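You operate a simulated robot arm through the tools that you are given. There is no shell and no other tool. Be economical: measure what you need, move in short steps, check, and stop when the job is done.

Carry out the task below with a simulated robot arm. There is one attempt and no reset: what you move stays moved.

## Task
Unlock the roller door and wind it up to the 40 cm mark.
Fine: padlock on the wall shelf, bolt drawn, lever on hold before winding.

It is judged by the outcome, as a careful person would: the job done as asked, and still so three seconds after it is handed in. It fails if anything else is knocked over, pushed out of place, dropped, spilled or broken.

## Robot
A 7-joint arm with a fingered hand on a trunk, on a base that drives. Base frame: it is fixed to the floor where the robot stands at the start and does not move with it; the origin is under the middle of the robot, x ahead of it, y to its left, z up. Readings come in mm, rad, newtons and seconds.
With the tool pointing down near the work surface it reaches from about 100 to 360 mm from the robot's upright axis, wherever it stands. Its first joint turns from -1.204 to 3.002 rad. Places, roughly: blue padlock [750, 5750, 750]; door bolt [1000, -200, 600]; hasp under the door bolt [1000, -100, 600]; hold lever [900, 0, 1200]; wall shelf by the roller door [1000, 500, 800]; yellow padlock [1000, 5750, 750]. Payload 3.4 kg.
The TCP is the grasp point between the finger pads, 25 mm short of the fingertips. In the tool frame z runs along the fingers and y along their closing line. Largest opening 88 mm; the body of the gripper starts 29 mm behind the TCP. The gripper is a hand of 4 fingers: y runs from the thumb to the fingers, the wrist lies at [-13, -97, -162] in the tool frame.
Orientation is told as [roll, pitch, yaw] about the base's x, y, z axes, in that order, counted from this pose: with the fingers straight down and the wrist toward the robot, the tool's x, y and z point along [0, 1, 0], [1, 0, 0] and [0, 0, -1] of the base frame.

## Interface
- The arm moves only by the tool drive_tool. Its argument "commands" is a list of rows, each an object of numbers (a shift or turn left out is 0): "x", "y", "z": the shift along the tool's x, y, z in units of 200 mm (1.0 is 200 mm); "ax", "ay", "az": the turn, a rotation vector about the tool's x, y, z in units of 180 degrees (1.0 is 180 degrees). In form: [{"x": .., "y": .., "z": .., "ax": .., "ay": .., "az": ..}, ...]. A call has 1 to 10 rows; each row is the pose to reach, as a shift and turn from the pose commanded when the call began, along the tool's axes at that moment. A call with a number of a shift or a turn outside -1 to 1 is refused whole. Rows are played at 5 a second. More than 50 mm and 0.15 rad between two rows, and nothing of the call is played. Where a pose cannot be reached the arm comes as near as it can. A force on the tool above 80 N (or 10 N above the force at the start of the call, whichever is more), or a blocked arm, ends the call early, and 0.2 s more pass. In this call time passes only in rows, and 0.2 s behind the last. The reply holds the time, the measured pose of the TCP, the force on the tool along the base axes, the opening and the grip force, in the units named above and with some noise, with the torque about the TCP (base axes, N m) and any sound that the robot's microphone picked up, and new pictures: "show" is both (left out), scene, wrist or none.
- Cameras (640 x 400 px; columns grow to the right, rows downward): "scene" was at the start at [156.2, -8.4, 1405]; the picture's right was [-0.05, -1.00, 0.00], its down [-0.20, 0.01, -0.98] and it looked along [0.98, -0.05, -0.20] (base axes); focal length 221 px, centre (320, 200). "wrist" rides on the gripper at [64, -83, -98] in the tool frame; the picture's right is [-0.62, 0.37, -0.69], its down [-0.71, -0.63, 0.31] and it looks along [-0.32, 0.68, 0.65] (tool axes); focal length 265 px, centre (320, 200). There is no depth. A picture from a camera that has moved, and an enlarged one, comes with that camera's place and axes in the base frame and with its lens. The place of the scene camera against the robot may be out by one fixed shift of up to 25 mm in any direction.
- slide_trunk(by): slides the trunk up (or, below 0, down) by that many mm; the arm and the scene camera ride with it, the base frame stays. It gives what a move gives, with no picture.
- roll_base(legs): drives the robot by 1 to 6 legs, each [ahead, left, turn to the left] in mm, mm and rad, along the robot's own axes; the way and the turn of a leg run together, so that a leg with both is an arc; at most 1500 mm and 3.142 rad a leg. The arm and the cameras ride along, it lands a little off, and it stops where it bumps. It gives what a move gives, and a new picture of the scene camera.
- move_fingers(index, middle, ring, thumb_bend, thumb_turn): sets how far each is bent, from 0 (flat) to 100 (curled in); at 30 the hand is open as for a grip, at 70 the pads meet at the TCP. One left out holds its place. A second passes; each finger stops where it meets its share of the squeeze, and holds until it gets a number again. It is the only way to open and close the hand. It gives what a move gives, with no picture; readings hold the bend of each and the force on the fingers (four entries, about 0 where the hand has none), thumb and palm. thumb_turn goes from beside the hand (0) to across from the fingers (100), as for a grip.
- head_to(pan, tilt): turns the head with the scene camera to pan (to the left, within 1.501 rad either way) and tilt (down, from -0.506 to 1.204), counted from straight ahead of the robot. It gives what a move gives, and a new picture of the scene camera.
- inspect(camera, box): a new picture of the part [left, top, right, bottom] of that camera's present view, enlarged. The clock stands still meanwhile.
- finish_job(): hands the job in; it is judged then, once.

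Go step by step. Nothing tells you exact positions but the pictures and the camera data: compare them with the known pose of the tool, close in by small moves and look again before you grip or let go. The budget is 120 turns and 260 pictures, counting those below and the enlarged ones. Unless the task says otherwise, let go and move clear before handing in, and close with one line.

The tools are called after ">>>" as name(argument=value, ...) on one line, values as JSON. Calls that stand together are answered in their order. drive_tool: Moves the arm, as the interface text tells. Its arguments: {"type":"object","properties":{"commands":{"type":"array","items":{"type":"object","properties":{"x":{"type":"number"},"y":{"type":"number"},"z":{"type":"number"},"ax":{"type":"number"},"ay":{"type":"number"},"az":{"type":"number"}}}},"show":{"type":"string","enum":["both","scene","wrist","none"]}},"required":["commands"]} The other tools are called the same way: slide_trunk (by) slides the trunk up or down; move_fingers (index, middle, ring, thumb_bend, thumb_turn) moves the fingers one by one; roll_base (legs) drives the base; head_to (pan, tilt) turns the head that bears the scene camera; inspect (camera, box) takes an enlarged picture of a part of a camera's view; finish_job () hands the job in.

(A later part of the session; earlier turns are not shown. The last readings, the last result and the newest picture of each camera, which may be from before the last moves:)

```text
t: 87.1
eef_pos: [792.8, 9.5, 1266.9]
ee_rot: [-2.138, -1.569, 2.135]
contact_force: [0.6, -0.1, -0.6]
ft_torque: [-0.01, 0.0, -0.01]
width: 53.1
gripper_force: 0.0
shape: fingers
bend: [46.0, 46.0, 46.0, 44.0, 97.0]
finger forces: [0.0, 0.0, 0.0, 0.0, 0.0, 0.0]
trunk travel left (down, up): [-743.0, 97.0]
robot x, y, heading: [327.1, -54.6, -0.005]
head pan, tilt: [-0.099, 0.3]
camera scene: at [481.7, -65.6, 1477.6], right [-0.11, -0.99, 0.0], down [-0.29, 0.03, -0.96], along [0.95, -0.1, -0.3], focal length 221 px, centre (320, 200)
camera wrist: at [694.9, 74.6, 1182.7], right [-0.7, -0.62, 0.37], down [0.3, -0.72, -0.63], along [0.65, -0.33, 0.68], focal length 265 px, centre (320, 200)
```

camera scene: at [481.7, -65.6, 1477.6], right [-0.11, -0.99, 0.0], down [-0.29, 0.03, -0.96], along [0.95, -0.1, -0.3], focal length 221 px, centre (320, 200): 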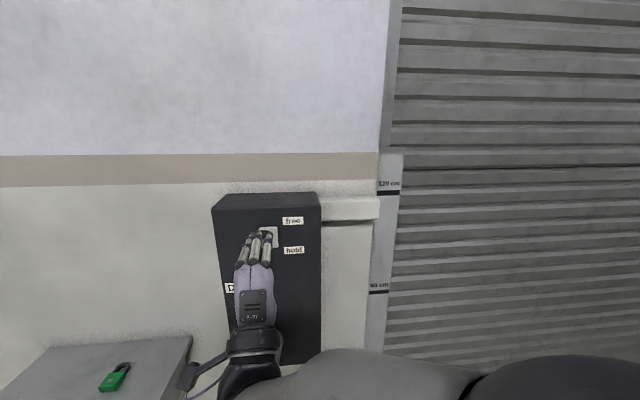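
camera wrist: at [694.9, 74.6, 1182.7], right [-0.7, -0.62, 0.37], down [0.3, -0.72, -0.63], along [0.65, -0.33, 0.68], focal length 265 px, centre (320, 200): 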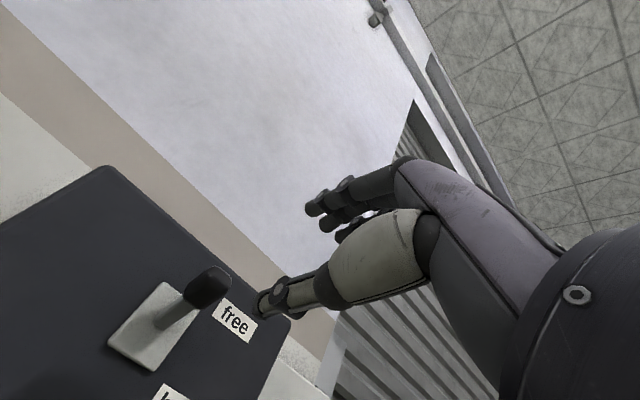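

The knob tip is at (909, 12, 1256). I'll open the thumb further downward and advance with fingers above the lever.

>>> move_fingers(thumb_bend=15)

>>> roll_base(legs=[[70, 0, 0]])

>>> drive_tool(commands=[{"z": 0.1}, {"z": 0.2}])

```text
t: 88.1
eef_pos: [793.8, 10.2, 1266.3]
ee_rot: [-1.885, -1.57, 1.881]
contact_force: [-0.2, -0.3, 0.5]
ft_torque: [0.02, -0.02, -0.02]
width: 78.1
gripper_force: 0.1
shape: fingers
bend: [46.0, 46.0, 46.0, 15.0, 97.0]
finger forces: [0.0, 0.1, 0.0, 0.0, 0.1, 0.1]
trunk travel left (down, up): [-743.0, 97.0]
robot x, y, heading: [325.7, -53.7, -0.001]
head pan, tilt: [-0.099, 0.3]
```

```text
t: 89.1
eef_pos: [863.2, 9.9, 1266.2]
ee_rot: [-1.431, -1.57, 1.428]
contact_force: [-0.7, 0.1, -0.2]
ft_torque: [-0.02, 0.01, 0.01]
width: 77.8
gripper_force: 0.1
shape: fingers
bend: [46.0, 46.0, 46.0, 15.0, 97.0]
finger forces: [0.1, 0.0, 0.0, 0.0, 0.1, 0.1]
trunk travel left (down, up): [-743.0, 97.0]
robot x, y, heading: [396.9, -52.9, -0.003]
head pan, tilt: [-0.099, 0.3]
camera scene: at [552.9, -66.1, 1477.5], right [-0.1, -0.99, 0.0], down [-0.29, 0.03, -0.95], along [0.95, -0.1, -0.3], focal length 221 px, centre (320, 200)
```

scene: 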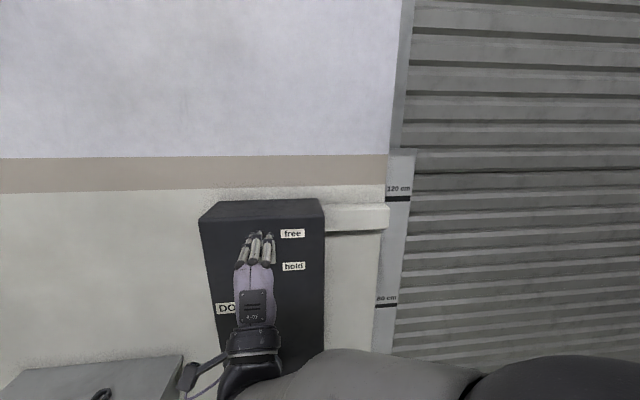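

```text
t: 89.7
eef_pos: [904.7, 9.2, 1266.4]
ee_rot: [-1.198, -1.571, 1.195]
contact_force: [0.4, -0.6, 0.7]
ft_torque: [0.02, -0.01, -0.01]
width: 77.7
gripper_force: 0.1
shape: fingers
bend: [46.0, 46.0, 46.0, 15.0, 97.0]
finger forces: [0.1, 0.1, 0.1, 0.0, 0.1, 0.0]
trunk travel left (down, up): [-743.0, 97.0]
robot x, y, heading: [398.1, -54.0, -0.002]
head pan, tilt: [-0.099, 0.3]
camera scene: at [553.0, -66.0, 1477.4], right [-0.1, -0.99, 0.0], down [-0.29, 0.03, -0.95], along [0.95, -0.1, -0.3], focal length 221 px, centre (320, 200)
camera wrist: at [805.6, 73.2, 1182.3], right [-0.69, -0.62, 0.37], down [0.3, -0.72, -0.63], along [0.65, -0.33, 0.68], focal length 265 px, centre (320, 200)
```

scene: 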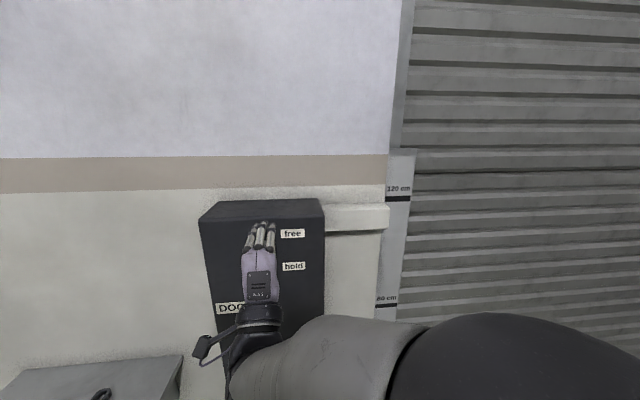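
wrist: 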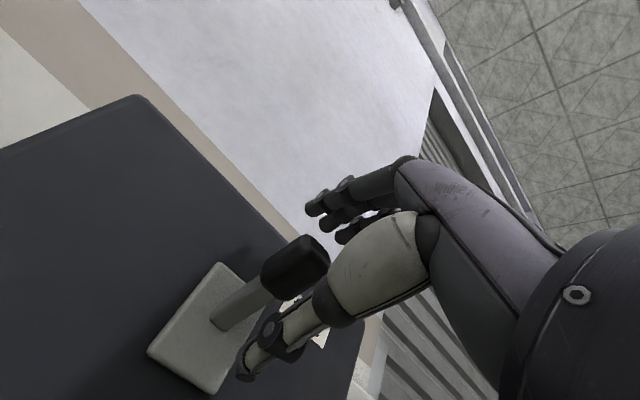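

Knob lies between fingers (above) and thumb (below). Advance a touch, then press down in steps.

>>> drive_tool(commands=[{"z": 0.05}, {"z": 0.05, "y": -0.1}, {"z": 0.05, "y": -0.2}, {"z": 0.05, "y": -0.28}], show="wrist")

```text
t: 90.7
eef_pos: [916.0, 8.3, 1207.1]
ee_rot: [-0.539, -1.567, 0.537]
contact_force: [0.1, 0.0, 0.5]
ft_torque: [-0.03, -0.03, 0.0]
width: 78.0
gripper_force: 0.1
shape: fingers
bend: [46.0, 46.0, 46.0, 15.0, 97.0]
finger forces: [0.1, 0.0, 0.0, 0.1, 0.0, 0.0]
trunk travel left (down, up): [-743.0, 97.0]
robot x, y, heading: [395.6, -53.7, -0.008]
head pan, tilt: [-0.099, 0.3]
camera wrist: at [817.4, 73.9, 1124.5], right [-0.69, -0.62, 0.37], down [0.3, -0.72, -0.63], along [0.65, -0.33, 0.68], focal length 265 px, centre (320, 200)
```

wrist: 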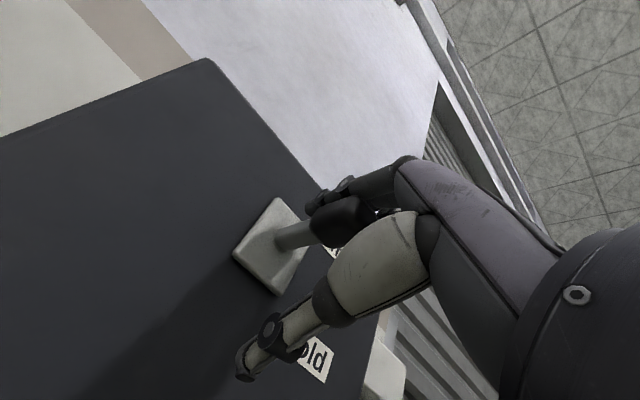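

The lever is moving down with almost no force. Continue.

>>> drive_tool(commands=[{"y": -0.08}, {"y": -0.15}, {"y": -0.22}], show="wrist")

```text
t: 91.5
eef_pos: [915.1, 0.8, 1183.1]
ee_rot: [2.053, -1.531, -2.075]
contact_force: [-1.6, 0.1, 1.9]
ft_torque: [0.0, -0.13, 0.03]
width: 80.6
gripper_force: 1.1
shape: fingers
bend: [43.0, 46.0, 46.0, 15.0, 97.0]
finger forces: [2.5, 0.0, 0.0, 0.1, 0.1, 0.0]
trunk travel left (down, up): [-743.0, 97.0]
robot x, y, heading: [394.6, -51.2, -0.005]
head pan, tilt: [-0.099, 0.3]
camera wrist: at [819.9, 69.8, 1100.4], right [-0.71, -0.62, 0.33], down [0.3, -0.7, -0.65], along [0.63, -0.36, 0.68], focal length 265 px, centre (320, 200)
```

wrist: 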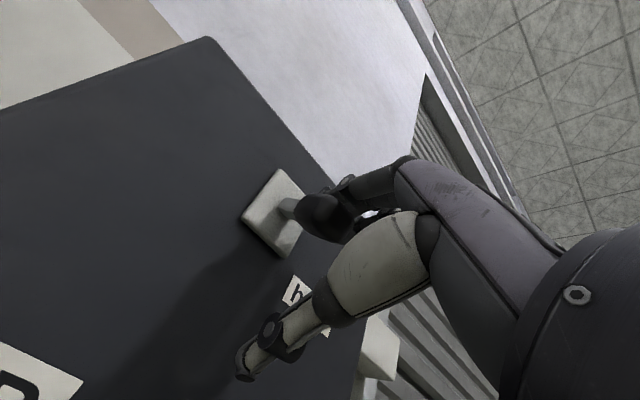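

The arm seems near its lower limit; I'll continue with small trunk slides.

>>> slide_trunk(by=-25)

>>> drive_tool(commands=[{"z": 0.0}], show="both")

```text
t: 92.2
eef_pos: [913.0, -1.2, 1158.1]
ee_rot: [2.144, -1.53, -2.166]
contact_force: [2.0, 2.3, 31.0]
ft_torque: [0.09, 0.27, -0.03]
width: 102.2
gripper_force: 13.1
shape: fingers
bend: [24.0, 46.0, 46.0, 15.0, 97.0]
finger forces: [26.4, 0.0, 0.0, 0.0, 0.0, 0.0]
trunk travel left (down, up): [-718.0, 122.0]
robot x, y, heading: [398.3, -49.5, -0.009]
head pan, tilt: [-0.099, 0.3]
```

```text
t: 92.7
eef_pos: [913.4, -2.1, 1157.9]
ee_rot: [2.088, -1.531, -2.115]
contact_force: [2.5, 3.4, 34.6]
ft_torque: [0.12, 0.33, -0.05]
width: 103.3
gripper_force: 14.7
shape: fingers
bend: [24.0, 46.0, 46.0, 15.0, 97.0]
finger forces: [28.9, 0.0, 0.0, 0.0, 0.0, 0.1]
trunk travel left (down, up): [-718.0, 122.0]
robot x, y, heading: [393.7, -51.7, -0.001]
head pan, tilt: [-0.099, 0.3]
camera scene: at [546.7, -65.6, 1453.3], right [-0.1, -0.99, 0.0], down [-0.29, 0.03, -0.96], along [0.95, -0.1, -0.29], focal length 221 px, centre (320, 200)
camera wrist: at [818.7, 67.9, 1074.9], right [-0.72, -0.61, 0.33], down [0.3, -0.7, -0.65], along [0.63, -0.37, 0.68], focal length 265 px, centre (320, 200)
```

scene: 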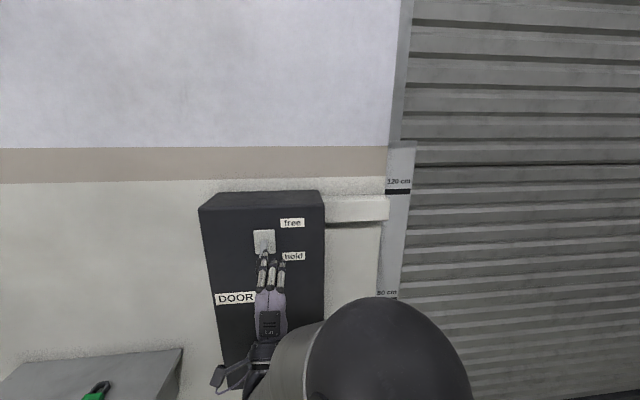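
wrist: 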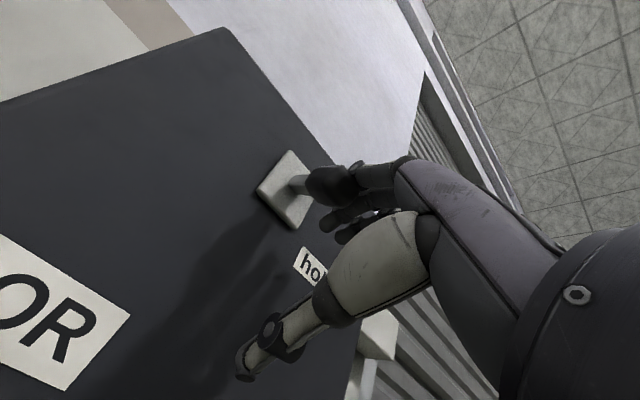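

Only the index bears and the lever no longer moves — probably at its stop. I'll back off and look at it.

>>> slide_trunk(by=20)

>>> roll_base(legs=[[-130, 0, 0]])

>>> inspect(camera="wrist", box=[0, 150, 320, 400])

>>> inspect(camera="scene", box=[210, 190, 370, 290])

```text
t: 93.3
eef_pos: [913.9, -2.3, 1173.1]
ee_rot: [1.807, -1.537, -1.835]
contact_force: [-8.1, 1.6, 7.2]
ft_torque: [-0.03, -0.36, 0.09]
width: 88.4
gripper_force: 4.6
shape: fingers
bend: [36.0, 46.0, 46.0, 15.0, 97.0]
finger forces: [9.0, 0.1, 0.0, 0.0, 0.0, 0.1]
trunk travel left (down, up): [-738.0, 102.0]
robot x, y, heading: [396.5, -51.4, -0.006]
head pan, tilt: [-0.099, 0.3]
```

```text
t: 94.6
eef_pos: [787.0, -0.0, 1170.4]
ee_rot: [1.604, -1.538, -1.631]
contact_force: [-0.6, -0.3, 0.3]
ft_torque: [0.01, 0.0, 0.03]
width: 78.4
gripper_force: 0.0
shape: fingers
bend: [46.0, 46.0, 46.0, 15.0, 97.0]
finger forces: [0.0, 0.0, 0.0, 0.0, 0.1, 0.1]
trunk travel left (down, up): [-738.0, 102.0]
robot x, y, heading: [260.3, -53.0, -0.004]
head pan, tilt: [-0.099, 0.3]
camera scene: at [420.5, -65.3, 1472.6], right [-0.1, -0.99, 0.0], down [-0.29, 0.03, -0.96], along [0.95, -0.1, -0.3], focal length 221 px, centre (320, 200)
```

scene: 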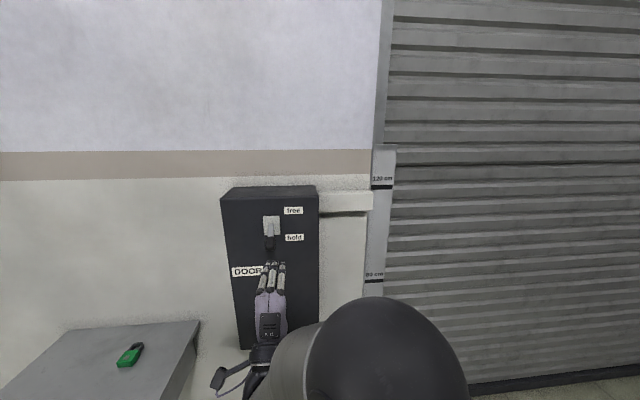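

```text
1.60 times, centred on (160, 275) of wrist
camera zoom: at [690.6, 68.2, 1089.0], right [-0.71, -0.61, 0.35], down [0.29, -0.7, -0.65], along [0.64, -0.36, 0.67], focal length 425 px, centre (576, 80)
```

zoom: 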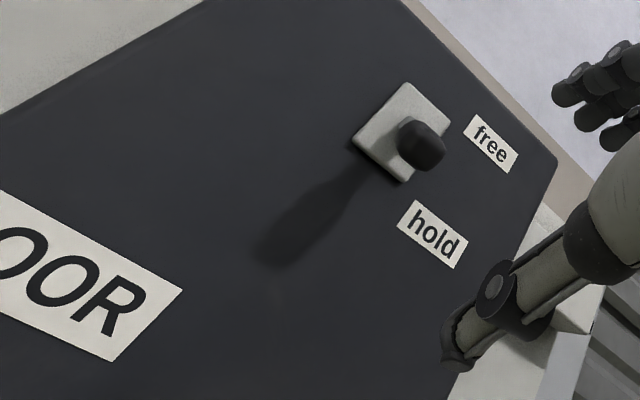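

```text
4.00 times, centred on (290, 240) of scene
camera zoom: at [420.5, -65.3, 1472.6], right [-0.1, -0.99, 0.0], down [-0.29, 0.03, -0.96], along [0.95, -0.1, -0.3], focal length 883 px, centre (440, 40)
```

zoom: 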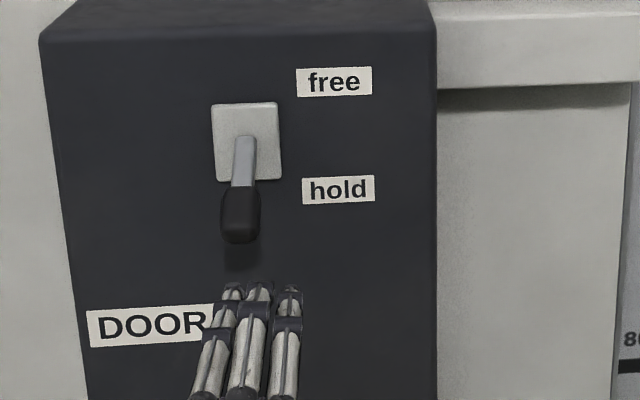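

The lever now points down at "hold" (mirrored about its pivot), and it met a firm stop. Next the crank: pivot ≈ (978, 22, 934), knob ≈ (926, 27, 816). I'll retract the arm to a comfortable posture and lower to the crank.

>>> drive_tool(commands=[{"y": 0.15, "z": -0.12}, {"y": 0.3, "z": -0.25}, {"y": 0.45, "z": -0.37}, {"y": 0.58, "z": -0.5}, {"y": 0.68, "z": -0.55}], show="none")

>>> slide_trunk(by=-400)

>>> slide_trunk(by=-90)

>>> drive_tool(commands=[{"z": 0}])

```text
t: 95.8
eef_pos: [676.9, -5.1, 1306.3]
ee_rot: [1.609, -1.538, -1.637]
contact_force: [0.3, -0.5, 0.7]
ft_torque: [0.0, -0.01, -0.02]
width: 78.2
gripper_force: 0.1
shape: fingers
bend: [46.0, 46.0, 46.0, 15.0, 97.0]
finger forces: [0.0, 0.0, 0.0, 0.0, 0.1, 0.0]
trunk travel left (down, up): [-738.0, 102.0]
robot x, y, heading: [264.2, -47.1, -0.002]
head pan, tilt: [-0.099, 0.3]
```

```text
t: 99.6
eef_pos: [677.3, -4.2, 905.4]
ee_rot: [1.591, -1.538, -1.617]
contact_force: [-0.9, -0.3, -0.7]
ft_torque: [-0.02, 0.01, -0.02]
width: 78.4
gripper_force: 0.1
shape: fingers
bend: [46.0, 46.0, 46.0, 15.0, 97.0]
finger forces: [0.1, 0.1, 0.0, 0.0, 0.1, 0.0]
trunk travel left (down, up): [-338.0, 502.0]
robot x, y, heading: [262.2, -52.0, -0.004]
head pan, tilt: [-0.099, 0.3]
```

```text
t: 100.9
eef_pos: [677.9, -4.5, 814.7]
ee_rot: [1.592, -1.54, -1.619]
contact_force: [0.0, 0.6, 0.9]
ft_torque: [0.0, 0.04, 0.04]
width: 78.2
gripper_force: 0.0
shape: fingers
bend: [46.0, 46.0, 46.0, 15.0, 97.0]
finger forces: [0.1, 0.1, 0.0, 0.0, 0.0, 0.0]
trunk travel left (down, up): [-248.0, 592.0]
robot x, y, heading: [268.2, -51.5, -0.002]
head pan, tilt: [-0.099, 0.3]
```

```text
t: 101.3
eef_pos: [677.1, -4.2, 816.0]
ee_rot: [1.59, -1.537, -1.617]
contact_force: [0.7, 1.3, 0.2]
ft_torque: [0.01, 0.0, -0.06]
width: 77.8
gripper_force: 0.1
shape: fingers
bend: [46.0, 46.0, 46.0, 15.0, 97.0]
finger forces: [0.0, 0.0, 0.0, 0.1, 0.0, 0.0]
trunk travel left (down, up): [-248.0, 592.0]
robot x, y, heading: [262.4, -50.7, -0.002]
head pan, tilt: [-0.099, 0.3]
camera scene: at [421.2, -65.3, 982.6], right [-0.1, -0.99, 0.0], down [-0.29, 0.03, -0.96], along [0.95, -0.1, -0.3], focal length 221 px, centre (320, 200)
camera wrist: at [581.4, 65.8, 734.0], right [-0.71, -0.61, 0.35], down [0.29, -0.7, -0.65], along [0.64, -0.36, 0.67], focal length 265 px, centre (320, 200)
```

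scene: 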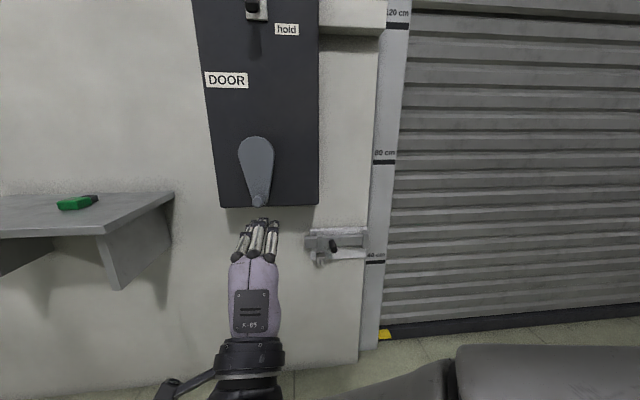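
wrist: 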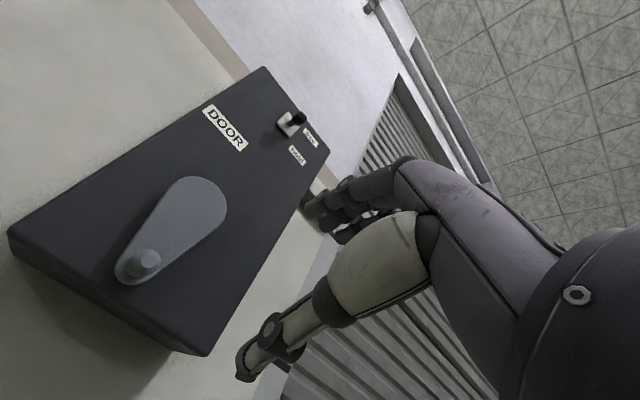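

>>> inspect(camera="scene", box=[216, 120, 312, 220])

>>> inspect(camera="wrist", box=[90, 160, 250, 300])

```text
4.00 times, centred on (264, 170) of scene
camera zoom: at [421.2, -65.3, 982.6], right [-0.1, -0.99, 0.0], down [-0.29, 0.03, -0.96], along [0.95, -0.1, -0.3], focal length 883 px, centre (544, 320)
```

zoom: 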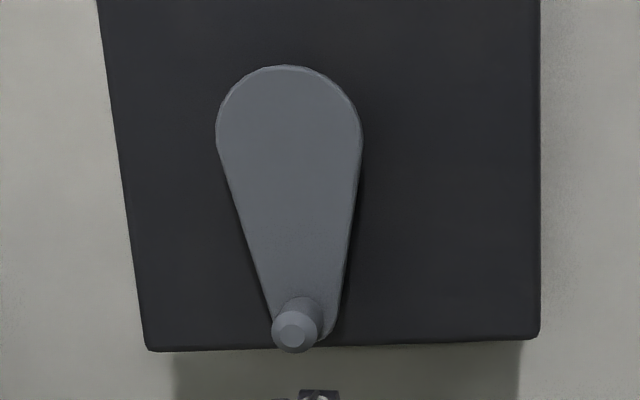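

```text
2.86 times, centred on (170, 230) of wrist
camera zoom: at [581.4, 65.8, 734.0], right [-0.71, -0.61, 0.35], down [0.29, -0.7, -0.65], along [0.64, -0.36, 0.67], focal length 758 px, centre (749, 114)
```

zoom: 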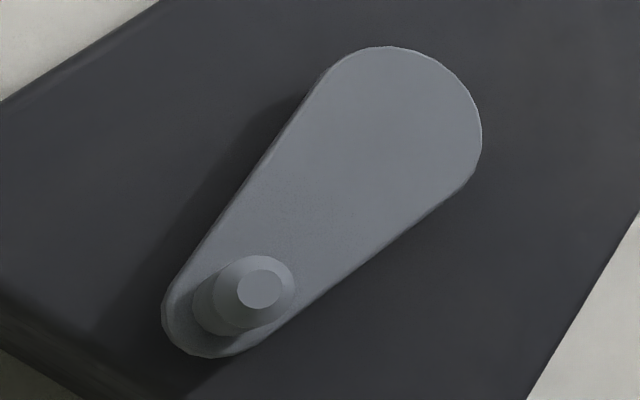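

Knob is a Ø~30 mm barrel: tip at x≈920, axis y≈33, z≈813; crank radius ≈110 mm with pivot near (y 32, z 923). I'll approach with the open hand.

>>> roll_base(legs=[[200, 42, 0]])

>>> drive_tool(commands=[{"z": 0}], show="wrist")

```text
t: 102.9
eef_pos: [878.6, 37.8, 814.7]
ee_rot: [1.592, -1.539, -1.619]
contact_force: [-0.6, -0.3, 0.2]
ft_torque: [-0.01, 0.02, 0.0]
width: 78.2
gripper_force: 0.2
shape: fingers
bend: [46.0, 46.0, 46.0, 15.0, 97.0]
finger forces: [0.0, 0.1, 0.0, 0.0, 0.0, 0.0]
trunk travel left (down, up): [-248.0, 592.0]
robot x, y, heading: [467.1, -15.0, -0.005]
head pan, tilt: [-0.099, 0.3]
camera scene: at [623.0, -24.2, 982.6], right [-0.1, -0.99, 0.0], down [-0.29, 0.03, -0.96], along [0.95, -0.1, -0.3], focal length 221 px, centre (320, 200)
```

scene: 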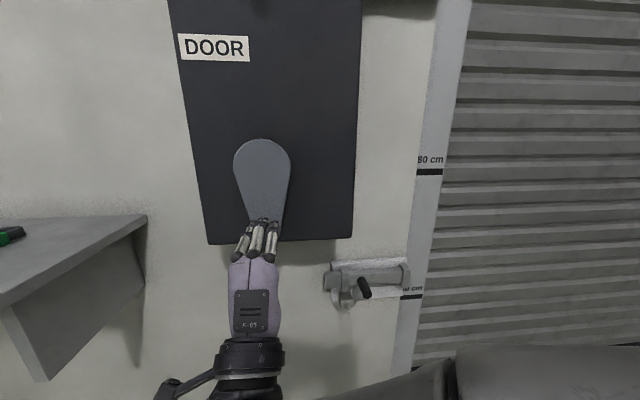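

```text
t: 103.3
eef_pos: [878.7, 36.2, 816.3]
ee_rot: [1.606, -1.538, -1.631]
contact_force: [0.1, -0.4, 0.0]
ft_torque: [-0.06, -0.02, 0.01]
width: 78.2
gripper_force: 0.0
shape: fingers
bend: [46.0, 46.0, 46.0, 15.0, 97.0]
finger forces: [0.1, 0.1, 0.0, 0.0, 0.0, 0.0]
trunk travel left (down, up): [-248.0, 592.0]
robot x, y, heading: [467.0, -10.8, -0.001]
head pan, tilt: [-0.099, 0.3]
camera wrist: at [783.0, 107.1, 734.0], right [-0.71, -0.61, 0.35], down [0.29, -0.7, -0.65], along [0.64, -0.36, 0.67], focal length 265 px, centre (320, 200)
```

wrist: 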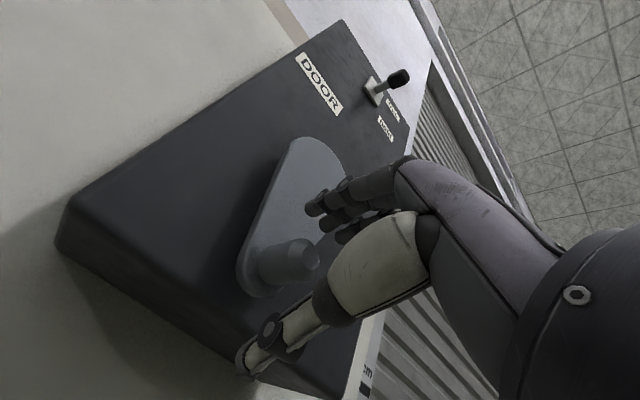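

Refined: knob tip near (892, 36, 807). I'll advance about 30 mm and adjust slightly down.

>>> drive_tool(commands=[{"y": -0.04, "x": 0.02}, {"y": -0.04, "z": 0.08, "x": 0.02}, {"y": -0.04, "z": 0.14, "x": 0.02}])

>>> inspect(camera="scene", box=[216, 190, 312, 290])

```text
t: 104.1
eef_pos: [908.2, 40.2, 807.8]
ee_rot: [1.578, -1.539, -1.603]
contact_force: [-0.8, 0.3, 0.5]
ft_torque: [-0.02, 0.01, -0.03]
width: 77.9
gripper_force: 0.1
shape: fingers
bend: [46.0, 46.0, 46.0, 15.0, 97.0]
finger forces: [0.1, 0.0, 0.0, 0.0, 0.1, 0.0]
trunk travel left (down, up): [-248.0, 592.0]
robot x, y, heading: [464.1, -10.3, -0.005]
head pan, tilt: [-0.099, 0.3]
camera scene: at [623.0, -24.2, 982.6], right [-0.1, -0.99, 0.0], down [-0.29, 0.03, -0.96], along [0.95, -0.1, -0.3], focal length 221 px, centre (320, 200)
camera wrist: at [811.4, 110.3, 726.1], right [-0.71, -0.61, 0.35], down [0.29, -0.7, -0.65], along [0.64, -0.36, 0.67], focal length 265 px, centre (320, 200)
```

scene: 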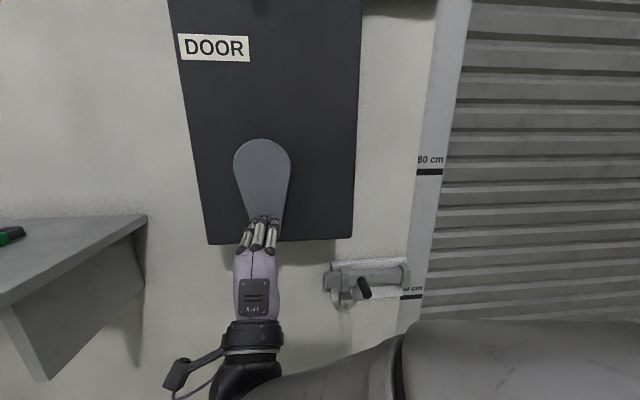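
wrist: 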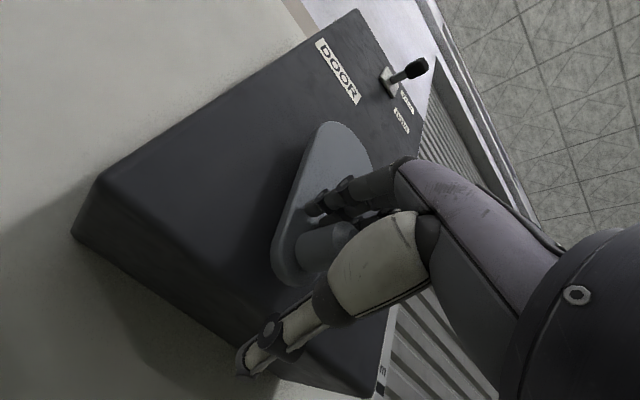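

```text
4.00 times, centred on (264, 240) of scene
camera zoom: at [623.0, -24.2, 982.6], right [-0.1, -0.99, 0.0], down [-0.29, 0.03, -0.96], along [0.95, -0.1, -0.3], focal length 883 px, centre (544, 40)
```

zoom: 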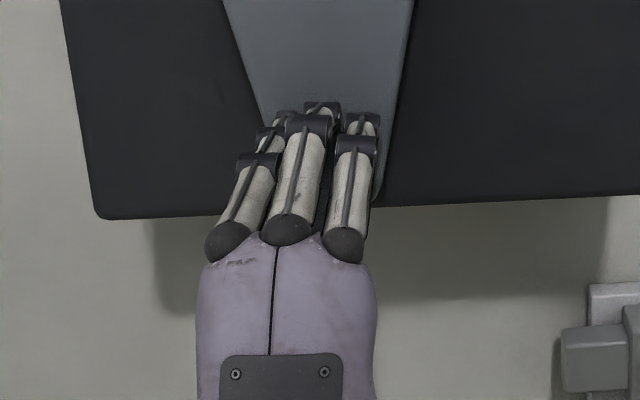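

>>> inspect(camera="wrist", box=[220, 110, 440, 330])

>>> move_fingers(index=56, middle=56, ring=56, thumb_bend=40)

>>> inspect(camera="wrist", box=[220, 110, 440, 330])

```text
1.82 times, centred on (330, 220) of wrist
camera zoom: at [811.4, 110.3, 726.1], right [-0.71, -0.61, 0.35], down [0.29, -0.7, -0.65], along [0.64, -0.36, 0.67], focal length 483 px, centre (302, 164)
```

zoom: 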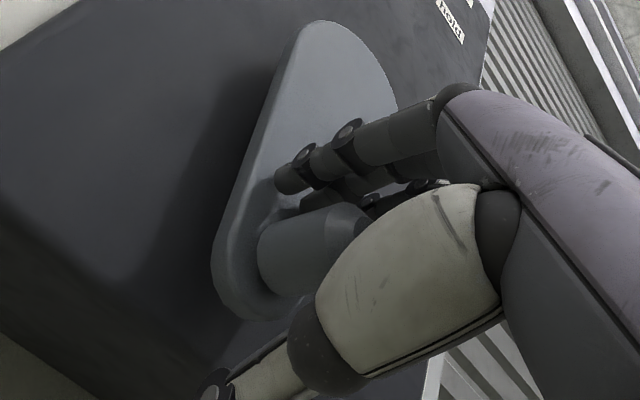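

```text
t: 105.1
eef_pos: [907.6, 40.0, 808.9]
ee_rot: [1.602, -1.538, -1.628]
contact_force: [1.0, 0.4, 2.5]
ft_torque: [-0.05, -0.06, 0.0]
width: 46.5
gripper_force: 0.9
shape: fingers
bend: [56.0, 54.0, 56.0, 40.0, 97.0]
finger forces: [0.0, 1.8, 0.1, 0.0, 0.0, 0.0]
trunk travel left (down, up): [-248.0, 592.0]
robot x, y, heading: [464.6, -11.7, -0.004]
head pan, tilt: [-0.099, 0.3]
```

```text
1.82 times, centred on (330, 220) of wrist
camera zoom: at [811.1, 110.3, 726.4], right [-0.71, -0.61, 0.35], down [0.29, -0.7, -0.65], along [0.64, -0.36, 0.67], focal length 483 px, centre (302, 164)
```

zoom: 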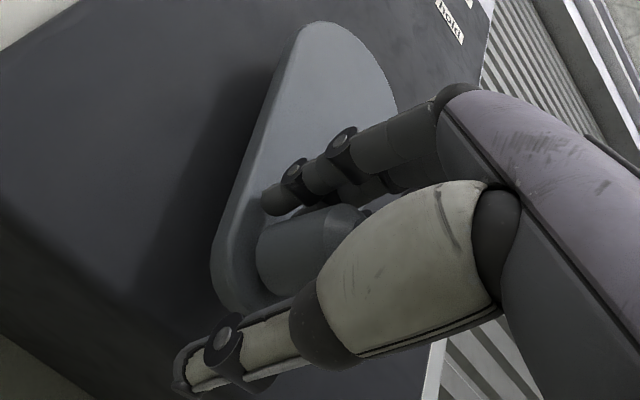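

The middle finger touches first, so the knob is a bit to the right of my estimate. Shift 8 mm right and close gently.

>>> drive_tool(commands=[{"x": -0.04, "y": 0.01}], show="none")

>>> move_fingers(index=64, middle=64, ring=70, thumb_bend=62)

>>> inspect(camera="wrist", box=[220, 110, 440, 330])

```text
t: 105.5
eef_pos: [906.9, 33.7, 810.9]
ee_rot: [1.599, -1.539, -1.624]
contact_force: [0.4, 0.9, 0.8]
ft_torque: [-0.04, 0.01, -0.02]
width: 46.8
gripper_force: 0.1
shape: fingers
bend: [56.0, 56.0, 56.0, 40.0, 97.0]
finger forces: [0.8, 0.4, 0.1, 0.1, 0.0, 0.1]
trunk travel left (down, up): [-248.0, 592.0]
robot x, y, heading: [471.3, -13.4, -0.006]
head pan, tilt: [-0.099, 0.3]
```

```text
t: 106.5
eef_pos: [907.7, 32.4, 809.0]
ee_rot: [1.64, -1.538, -1.664]
contact_force: [1.6, 1.0, 8.6]
ft_torque: [-0.05, -0.15, 0.03]
width: 20.5
gripper_force: 3.9
shape: fingers
bend: [58.0, 59.0, 70.0, 62.0, 97.0]
finger forces: [4.7, 4.1, 0.1, 0.0, 0.0, 0.0]
trunk travel left (down, up): [-248.0, 592.0]
robot x, y, heading: [465.0, -9.4, -0.004]
head pan, tilt: [-0.099, 0.3]
```

```text
1.82 times, centred on (330, 220) of wrist
camera zoom: at [810.7, 102.3, 728.5], right [-0.71, -0.61, 0.35], down [0.29, -0.7, -0.65], along [0.64, -0.36, 0.67], focal length 483 px, centre (302, 164)
```

zoom: 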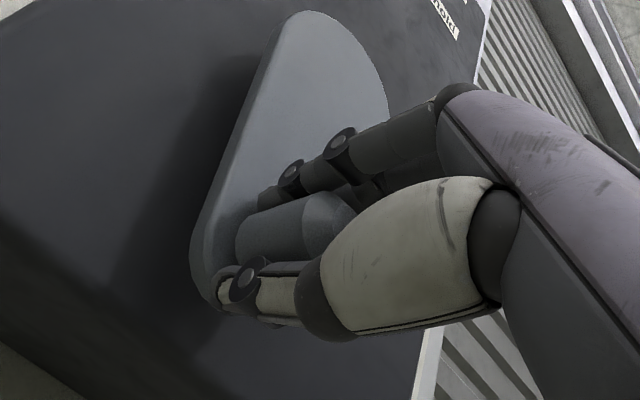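

>>> move_fingers(index=68, middle=68, ring=74, thumb_bend=80)

>>> inspect(camera="wrist", box=[220, 110, 440, 330])

```text
t: 107.5
eef_pos: [908.0, 32.2, 810.0]
ee_rot: [1.588, -1.538, -1.614]
contact_force: [0.6, 1.1, 3.0]
ft_torque: [-0.1, -0.16, 0.04]
width: 12.9
gripper_force: 11.7
shape: fingers
bend: [58.0, 60.0, 74.0, 71.0, 96.0]
finger forces: [6.7, 6.7, 0.0, 0.0, 9.2, 0.0]
trunk travel left (down, up): [-248.0, 592.0]
robot x, y, heading: [469.6, -10.1, -0.003]
head pan, tilt: [-0.099, 0.3]
```

```text
1.82 times, centred on (330, 220) of wrist
camera zoom: at [811.0, 102.3, 727.9], right [-0.71, -0.61, 0.35], down [0.29, -0.7, -0.65], along [0.64, -0.36, 0.67], focal length 483 px, centre (302, 164)
```

zoom: 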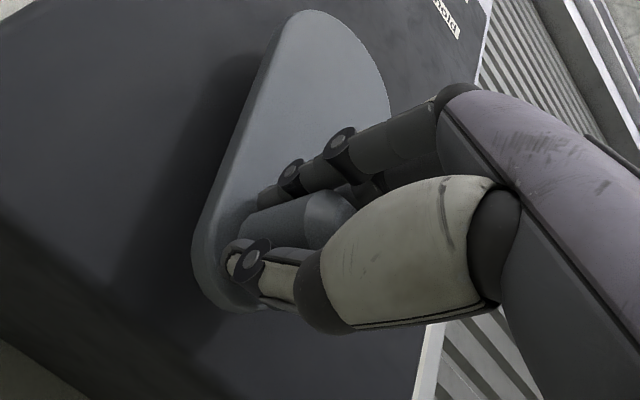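

The knob is gripped. I'll test the winding direction with a 30° arc clockwise (toward the left first), watching force and door.

>>> drive_tool(commands=[{"x": 0.048, "y": 0.002}, {"x": 0.096, "y": 0.008}, {"x": 0.142, "y": 0.019}, {"x": 0.188, "y": 0.033}, {"x": 0.233, "y": 0.052}, {"x": 0.275, "y": 0.074}])

```text
t: 108.9
eef_pos: [908.1, 86.2, 826.7]
ee_rot: [1.536, -1.536, -1.562]
contact_force: [1.6, -15.8, -4.8]
ft_torque: [0.24, -0.14, -0.21]
width: 0.0
gripper_force: 16.8
shape: fingers
bend: [63.0, 61.0, 75.0, 79.0, 95.0]
finger forces: [2.2, 10.4, 14.2, 0.0, 6.3, 0.0]
trunk travel left (down, up): [-248.0, 592.0]
robot x, y, heading: [463.3, -8.8, -0.007]
head pan, tilt: [-0.099, 0.3]
camera scene: at [623.7, -26.6, 982.4], right [-0.1, -0.99, 0.0], down [-0.29, 0.03, -0.95], along [0.95, -0.1, -0.3], focal length 221 px, centre (320, 200)
camera wrist: at [812.6, 155.2, 744.7], right [-0.71, -0.61, 0.35], down [0.29, -0.7, -0.66], along [0.65, -0.37, 0.67], focal length 265 px, centre (320, 200)
```

scene: 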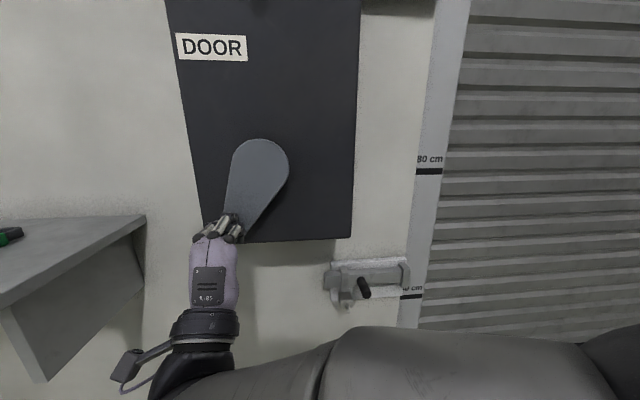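
wrist: 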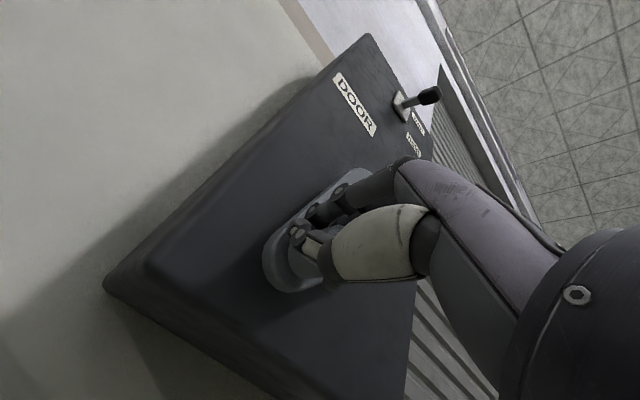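

The crank turned with about 16 N. Let me look at the door's bottom edge.

>>> head_to(pan=-0.5, tilt=0.7)

```text
t: 109.8
eef_pos: [908.1, 85.4, 825.9]
ee_rot: [1.555, -1.535, -1.58]
contact_force: [1.7, -14.0, -5.8]
ft_torque: [0.21, -0.17, -0.2]
width: 0.3
gripper_force: 16.0
shape: fingers
bend: [63.0, 62.0, 75.0, 79.0, 95.0]
finger forces: [2.2, 9.9, 12.8, 0.0, 6.5, 0.0]
trunk travel left (down, up): [-248.0, 592.0]
robot x, y, heading: [467.3, -10.8, -0.003]
head pan, tilt: [-0.499, 0.7]
camera scene: at [605.4, -57.5, 946.3], right [-0.48, -0.88, 0.0], down [-0.56, 0.31, -0.76], along [0.67, -0.37, -0.65], focal length 221 px, centre (320, 200)
```

scene: 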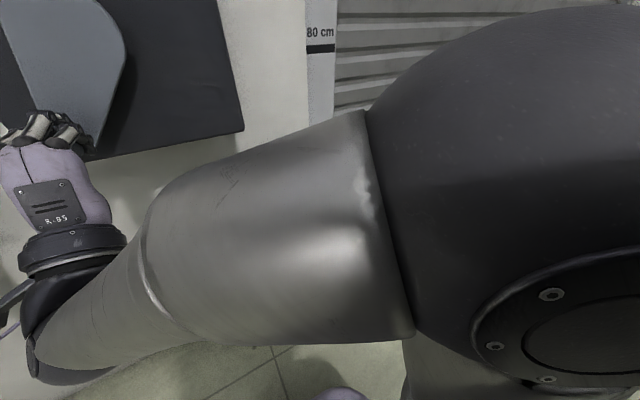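

>>> head_to(pan=-0.35, tilt=0.3)

>>> drive_tool(commands=[{"x": 0.079, "y": 0.055}, {"x": 0.146, "y": 0.122}, {"x": 0.201, "y": 0.201}, {"x": 0.242, "y": 0.288}, {"x": 0.267, "y": 0.381}, {"x": 0.275, "y": 0.476}])

```text
t: 110.7
eef_pos: [909.2, 84.4, 825.9]
ee_rot: [1.558, -1.535, -1.584]
contact_force: [1.6, -13.0, -5.3]
ft_torque: [0.2, -0.1, -0.17]
width: 0.0
gripper_force: 15.0
shape: fingers
bend: [64.0, 62.0, 75.0, 79.0, 95.0]
finger forces: [2.4, 9.7, 12.3, 0.0, 6.6, 0.0]
trunk travel left (down, up): [-248.0, 592.0]
robot x, y, heading: [465.9, -13.1, -0.002]
head pan, tilt: [-0.351, 0.3]
camera scene: at [618.4, -49.1, 982.3], right [-0.35, -0.94, 0.0], down [-0.28, 0.11, -0.95], along [0.9, -0.33, -0.3], focal length 221 px, centre (320, 200)
```

scene: 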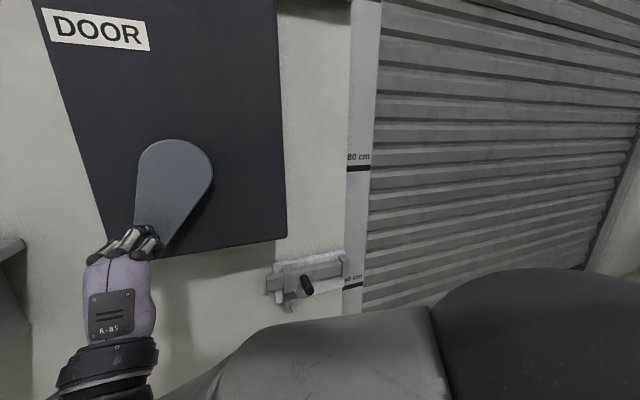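

```text
t: 112.0
eef_pos: [911.0, 139.7, 921.3]
ee_rot: [1.524, -1.535, -1.549]
contact_force: [4.3, -4.8, -13.8]
ft_torque: [0.22, -0.01, -0.1]
width: 0.0
gripper_force: 17.3
shape: fingers
bend: [66.0, 68.0, 75.0, 80.0, 93.0]
finger forces: [0.1, 0.1, 20.6, 0.0, 14.6, 0.0]
trunk travel left (down, up): [-248.0, 592.0]
robot x, y, heading: [470.8, -9.0, -0.003]
head pan, tilt: [-0.351, 0.3]
camera scene: at [619.7, -47.1, 982.4], right [-0.35, -0.94, 0.0], down [-0.28, 0.1, -0.95], along [0.9, -0.33, -0.3], focal length 221 px, centre (320, 200)
camera wrist: at [814.8, 209.2, 840.5], right [-0.71, -0.61, 0.35], down [0.29, -0.7, -0.65], along [0.65, -0.36, 0.67], focal length 265 px, centre (320, 200)
```

scene: 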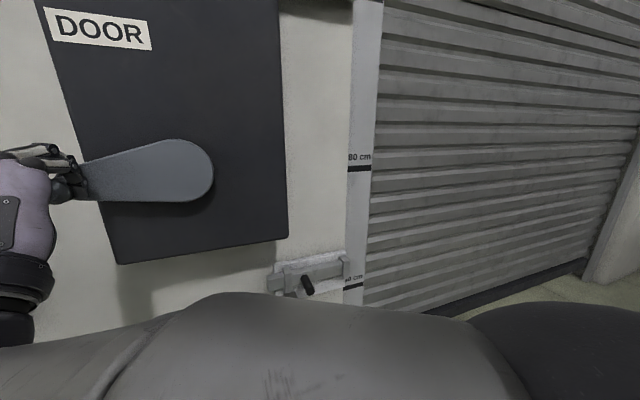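
wrist: 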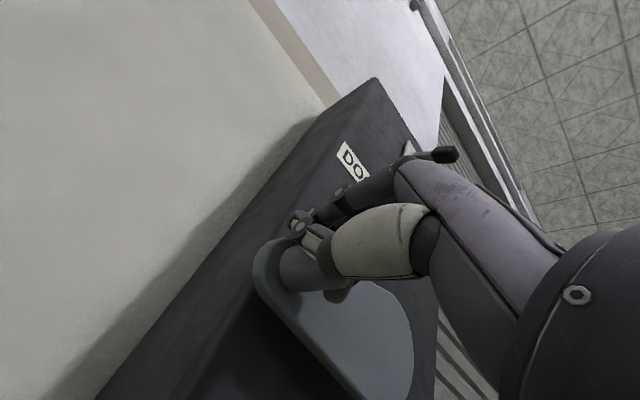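

>>> move_fingers(index=80, middle=72)

>>> inspect(camera="wrist", box=[230, 130, 450, 350])

>>> inspect(camera="scene", box=[340, 120, 640, 310])

```text
t: 113.0
eef_pos: [907.7, 141.1, 922.9]
ee_rot: [1.676, -1.537, -1.701]
contact_force: [-1.0, 5.5, 5.1]
ft_torque: [0.08, 0.09, -0.06]
width: 0.3
gripper_force: 4.1
shape: fingers
bend: [79.0, 72.0, 74.0, 80.0, 93.0]
finger forces: [0.1, 0.1, 0.1, 0.0, 7.3, 0.0]
trunk travel left (down, up): [-248.0, 592.0]
robot x, y, heading: [469.1, -12.0, 0.006]
head pan, tilt: [-0.351, 0.3]
```

```text
1.82 times, centred on (340, 240) of wrist
camera zoom: at [812.0, 209.9, 841.5], right [-0.71, -0.61, 0.35], down [0.29, -0.7, -0.65], along [0.64, -0.36, 0.67], focal length 483 px, centre (284, 127)
```

zoom: 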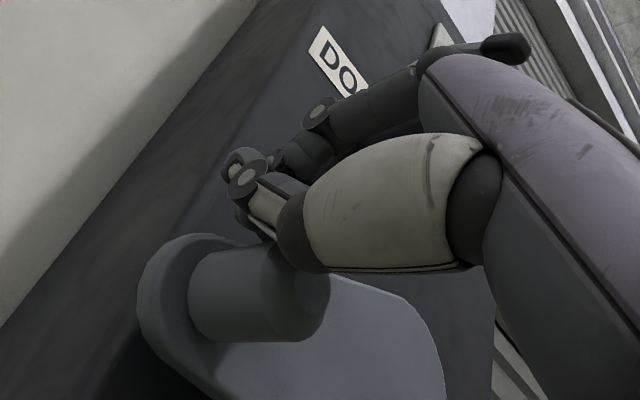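

```text
2.11 times, centred on (490, 215) of scene
camera zoom: at [616.8, -46.2, 982.8], right [-0.35, -0.94, 0.0], down [-0.28, 0.1, -0.96], along [0.9, -0.33, -0.29], focal length 465 px, centre (-38, 168)
```

zoom: 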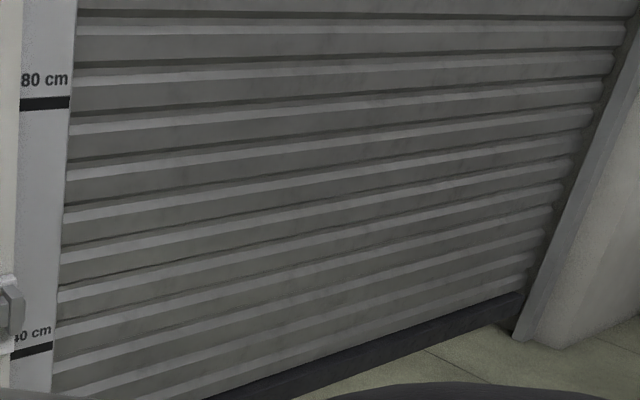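

The hand slipped off the knob, though the crank stayed put (hold works). I'll withdraw straight back and look at the crank and door before re-gripping.

>>> drive_tool(commands=[{"z": -0.15}, {"z": -0.3}, {"z": -0.4}], show="none")

>>> roll_base(legs=[[-300, -100, 0]])

>>> head_to(pan=-0.25, tilt=0.35)

>>> inspect(camera="scene", box=[260, 100, 500, 250])

```text
t: 113.8
eef_pos: [829.2, 140.6, 920.9]
ee_rot: [1.6, -1.538, -1.627]
contact_force: [0.3, 0.2, 0.0]
ft_torque: [0.02, 0.01, 0.0]
width: 0.1
gripper_force: 0.1
shape: fingers
bend: [79.0, 72.0, 74.0, 79.0, 93.0]
finger forces: [0.1, 0.1, 0.0, 0.0, 0.0, 0.0]
trunk travel left (down, up): [-248.0, 592.0]
robot x, y, heading: [465.5, -10.2, -0.005]
head pan, tilt: [-0.351, 0.3]
```

```text
t: 116.0
eef_pos: [533.1, 39.8, 922.9]
ee_rot: [1.594, -1.536, -1.624]
contact_force: [-0.3, -0.8, 0.2]
ft_torque: [-0.01, 0.04, 0.02]
width: 0.1
gripper_force: 0.0
shape: fingers
bend: [79.0, 72.0, 74.0, 79.0, 93.0]
finger forces: [0.0, 0.0, 0.0, 0.0, 0.0, 0.0]
trunk travel left (down, up): [-248.0, 592.0]
robot x, y, heading: [166.9, -114.8, -0.009]
head pan, tilt: [-0.351, 0.3]
camera scene: at [319.7, -146.5, 982.6], right [-0.35, -0.94, 0.0], down [-0.28, 0.1, -0.96], along [0.89, -0.34, -0.3], focal length 221 px, centre (320, 200)
```

scene: 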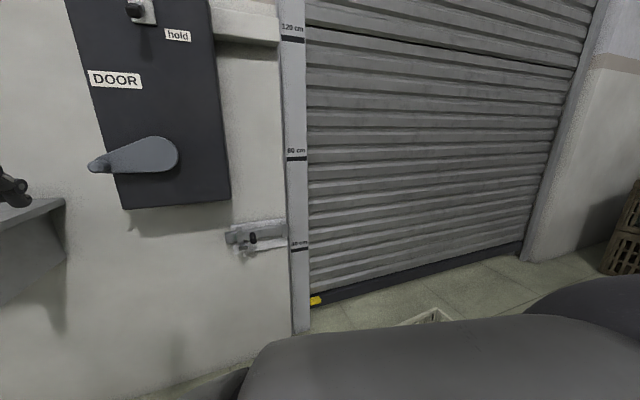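

```text
t: 116.6
eef_pos: [533.9, 40.1, 922.3]
ee_rot: [1.515, -1.537, -1.545]
contact_force: [-0.2, -0.2, 0.1]
ft_torque: [-0.01, 0.02, -0.02]
width: 0.0
gripper_force: 0.0
shape: fingers
bend: [79.0, 72.0, 74.0, 79.0, 93.0]
finger forces: [0.0, 0.1, 0.0, 0.0, 0.0, 0.1]
trunk travel left (down, up): [-248.0, 592.0]
robot x, y, heading: [169.0, -111.4, -0.006]
head pan, tilt: [-0.25, 0.351]
camera scene: at [320.6, -143.9, 980.6], right [-0.32, -0.95, 0.0], down [-0.3, 0.1, -0.95], along [0.9, -0.31, -0.32], focal length 221 px, centre (320, 200)
```

scene: 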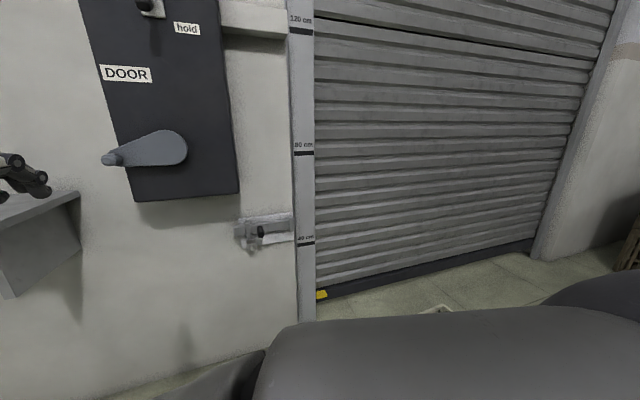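

```text
2.67 times, centred on (380, 175) of scene
camera zoom: at [320.6, -143.9, 980.6], right [-0.32, -0.95, 0.0], down [-0.3, 0.1, -0.95], along [0.9, -0.31, -0.32], focal length 589 px, centre (160, 267)
```

zoom: 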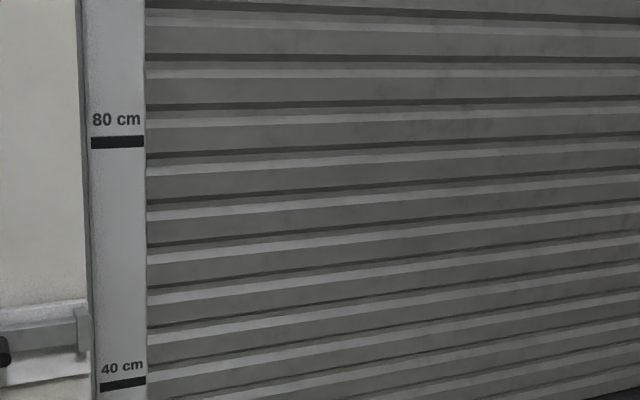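

The crank points left and the door rose a little (yellow pointer ~33 mm per quarter turn, so ~3 turns in all). Let me measure the crank precisely.

>>> inspect(camera="scene", box=[80, 110, 240, 210])

>>> inspect(camera="wrist", box=[0, 0, 640, 400])

```text
4.00 times, centred on (160, 160) of scene
camera zoom: at [320.6, -143.9, 980.6], right [-0.32, -0.95, 0.0], down [-0.3, 0.1, -0.95], along [0.9, -0.31, -0.32], focal length 883 px, centre (960, 360)
```

zoom: 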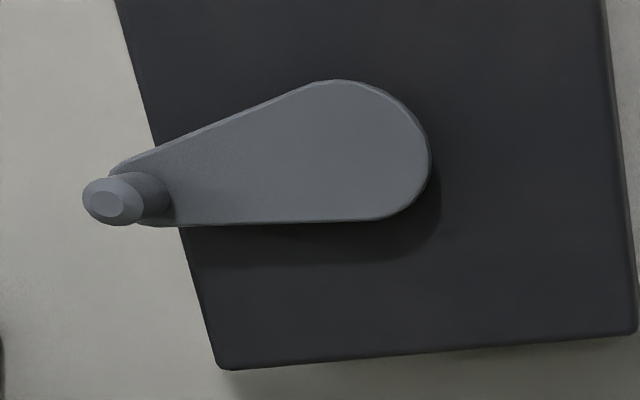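

```text
1.00 times, centred on (320, 200) of wrist (not enlarged: the box is as wide or as high as the picture)
camera zoom: at [437.6, 110.2, 840.0], right [-0.71, -0.61, 0.35], down [0.28, -0.7, -0.65], along [0.64, -0.37, 0.67], focal length 265 px, centre (320, 200)
```

zoom: 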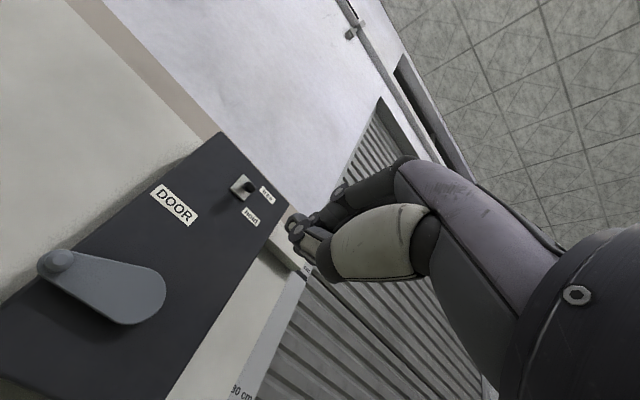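

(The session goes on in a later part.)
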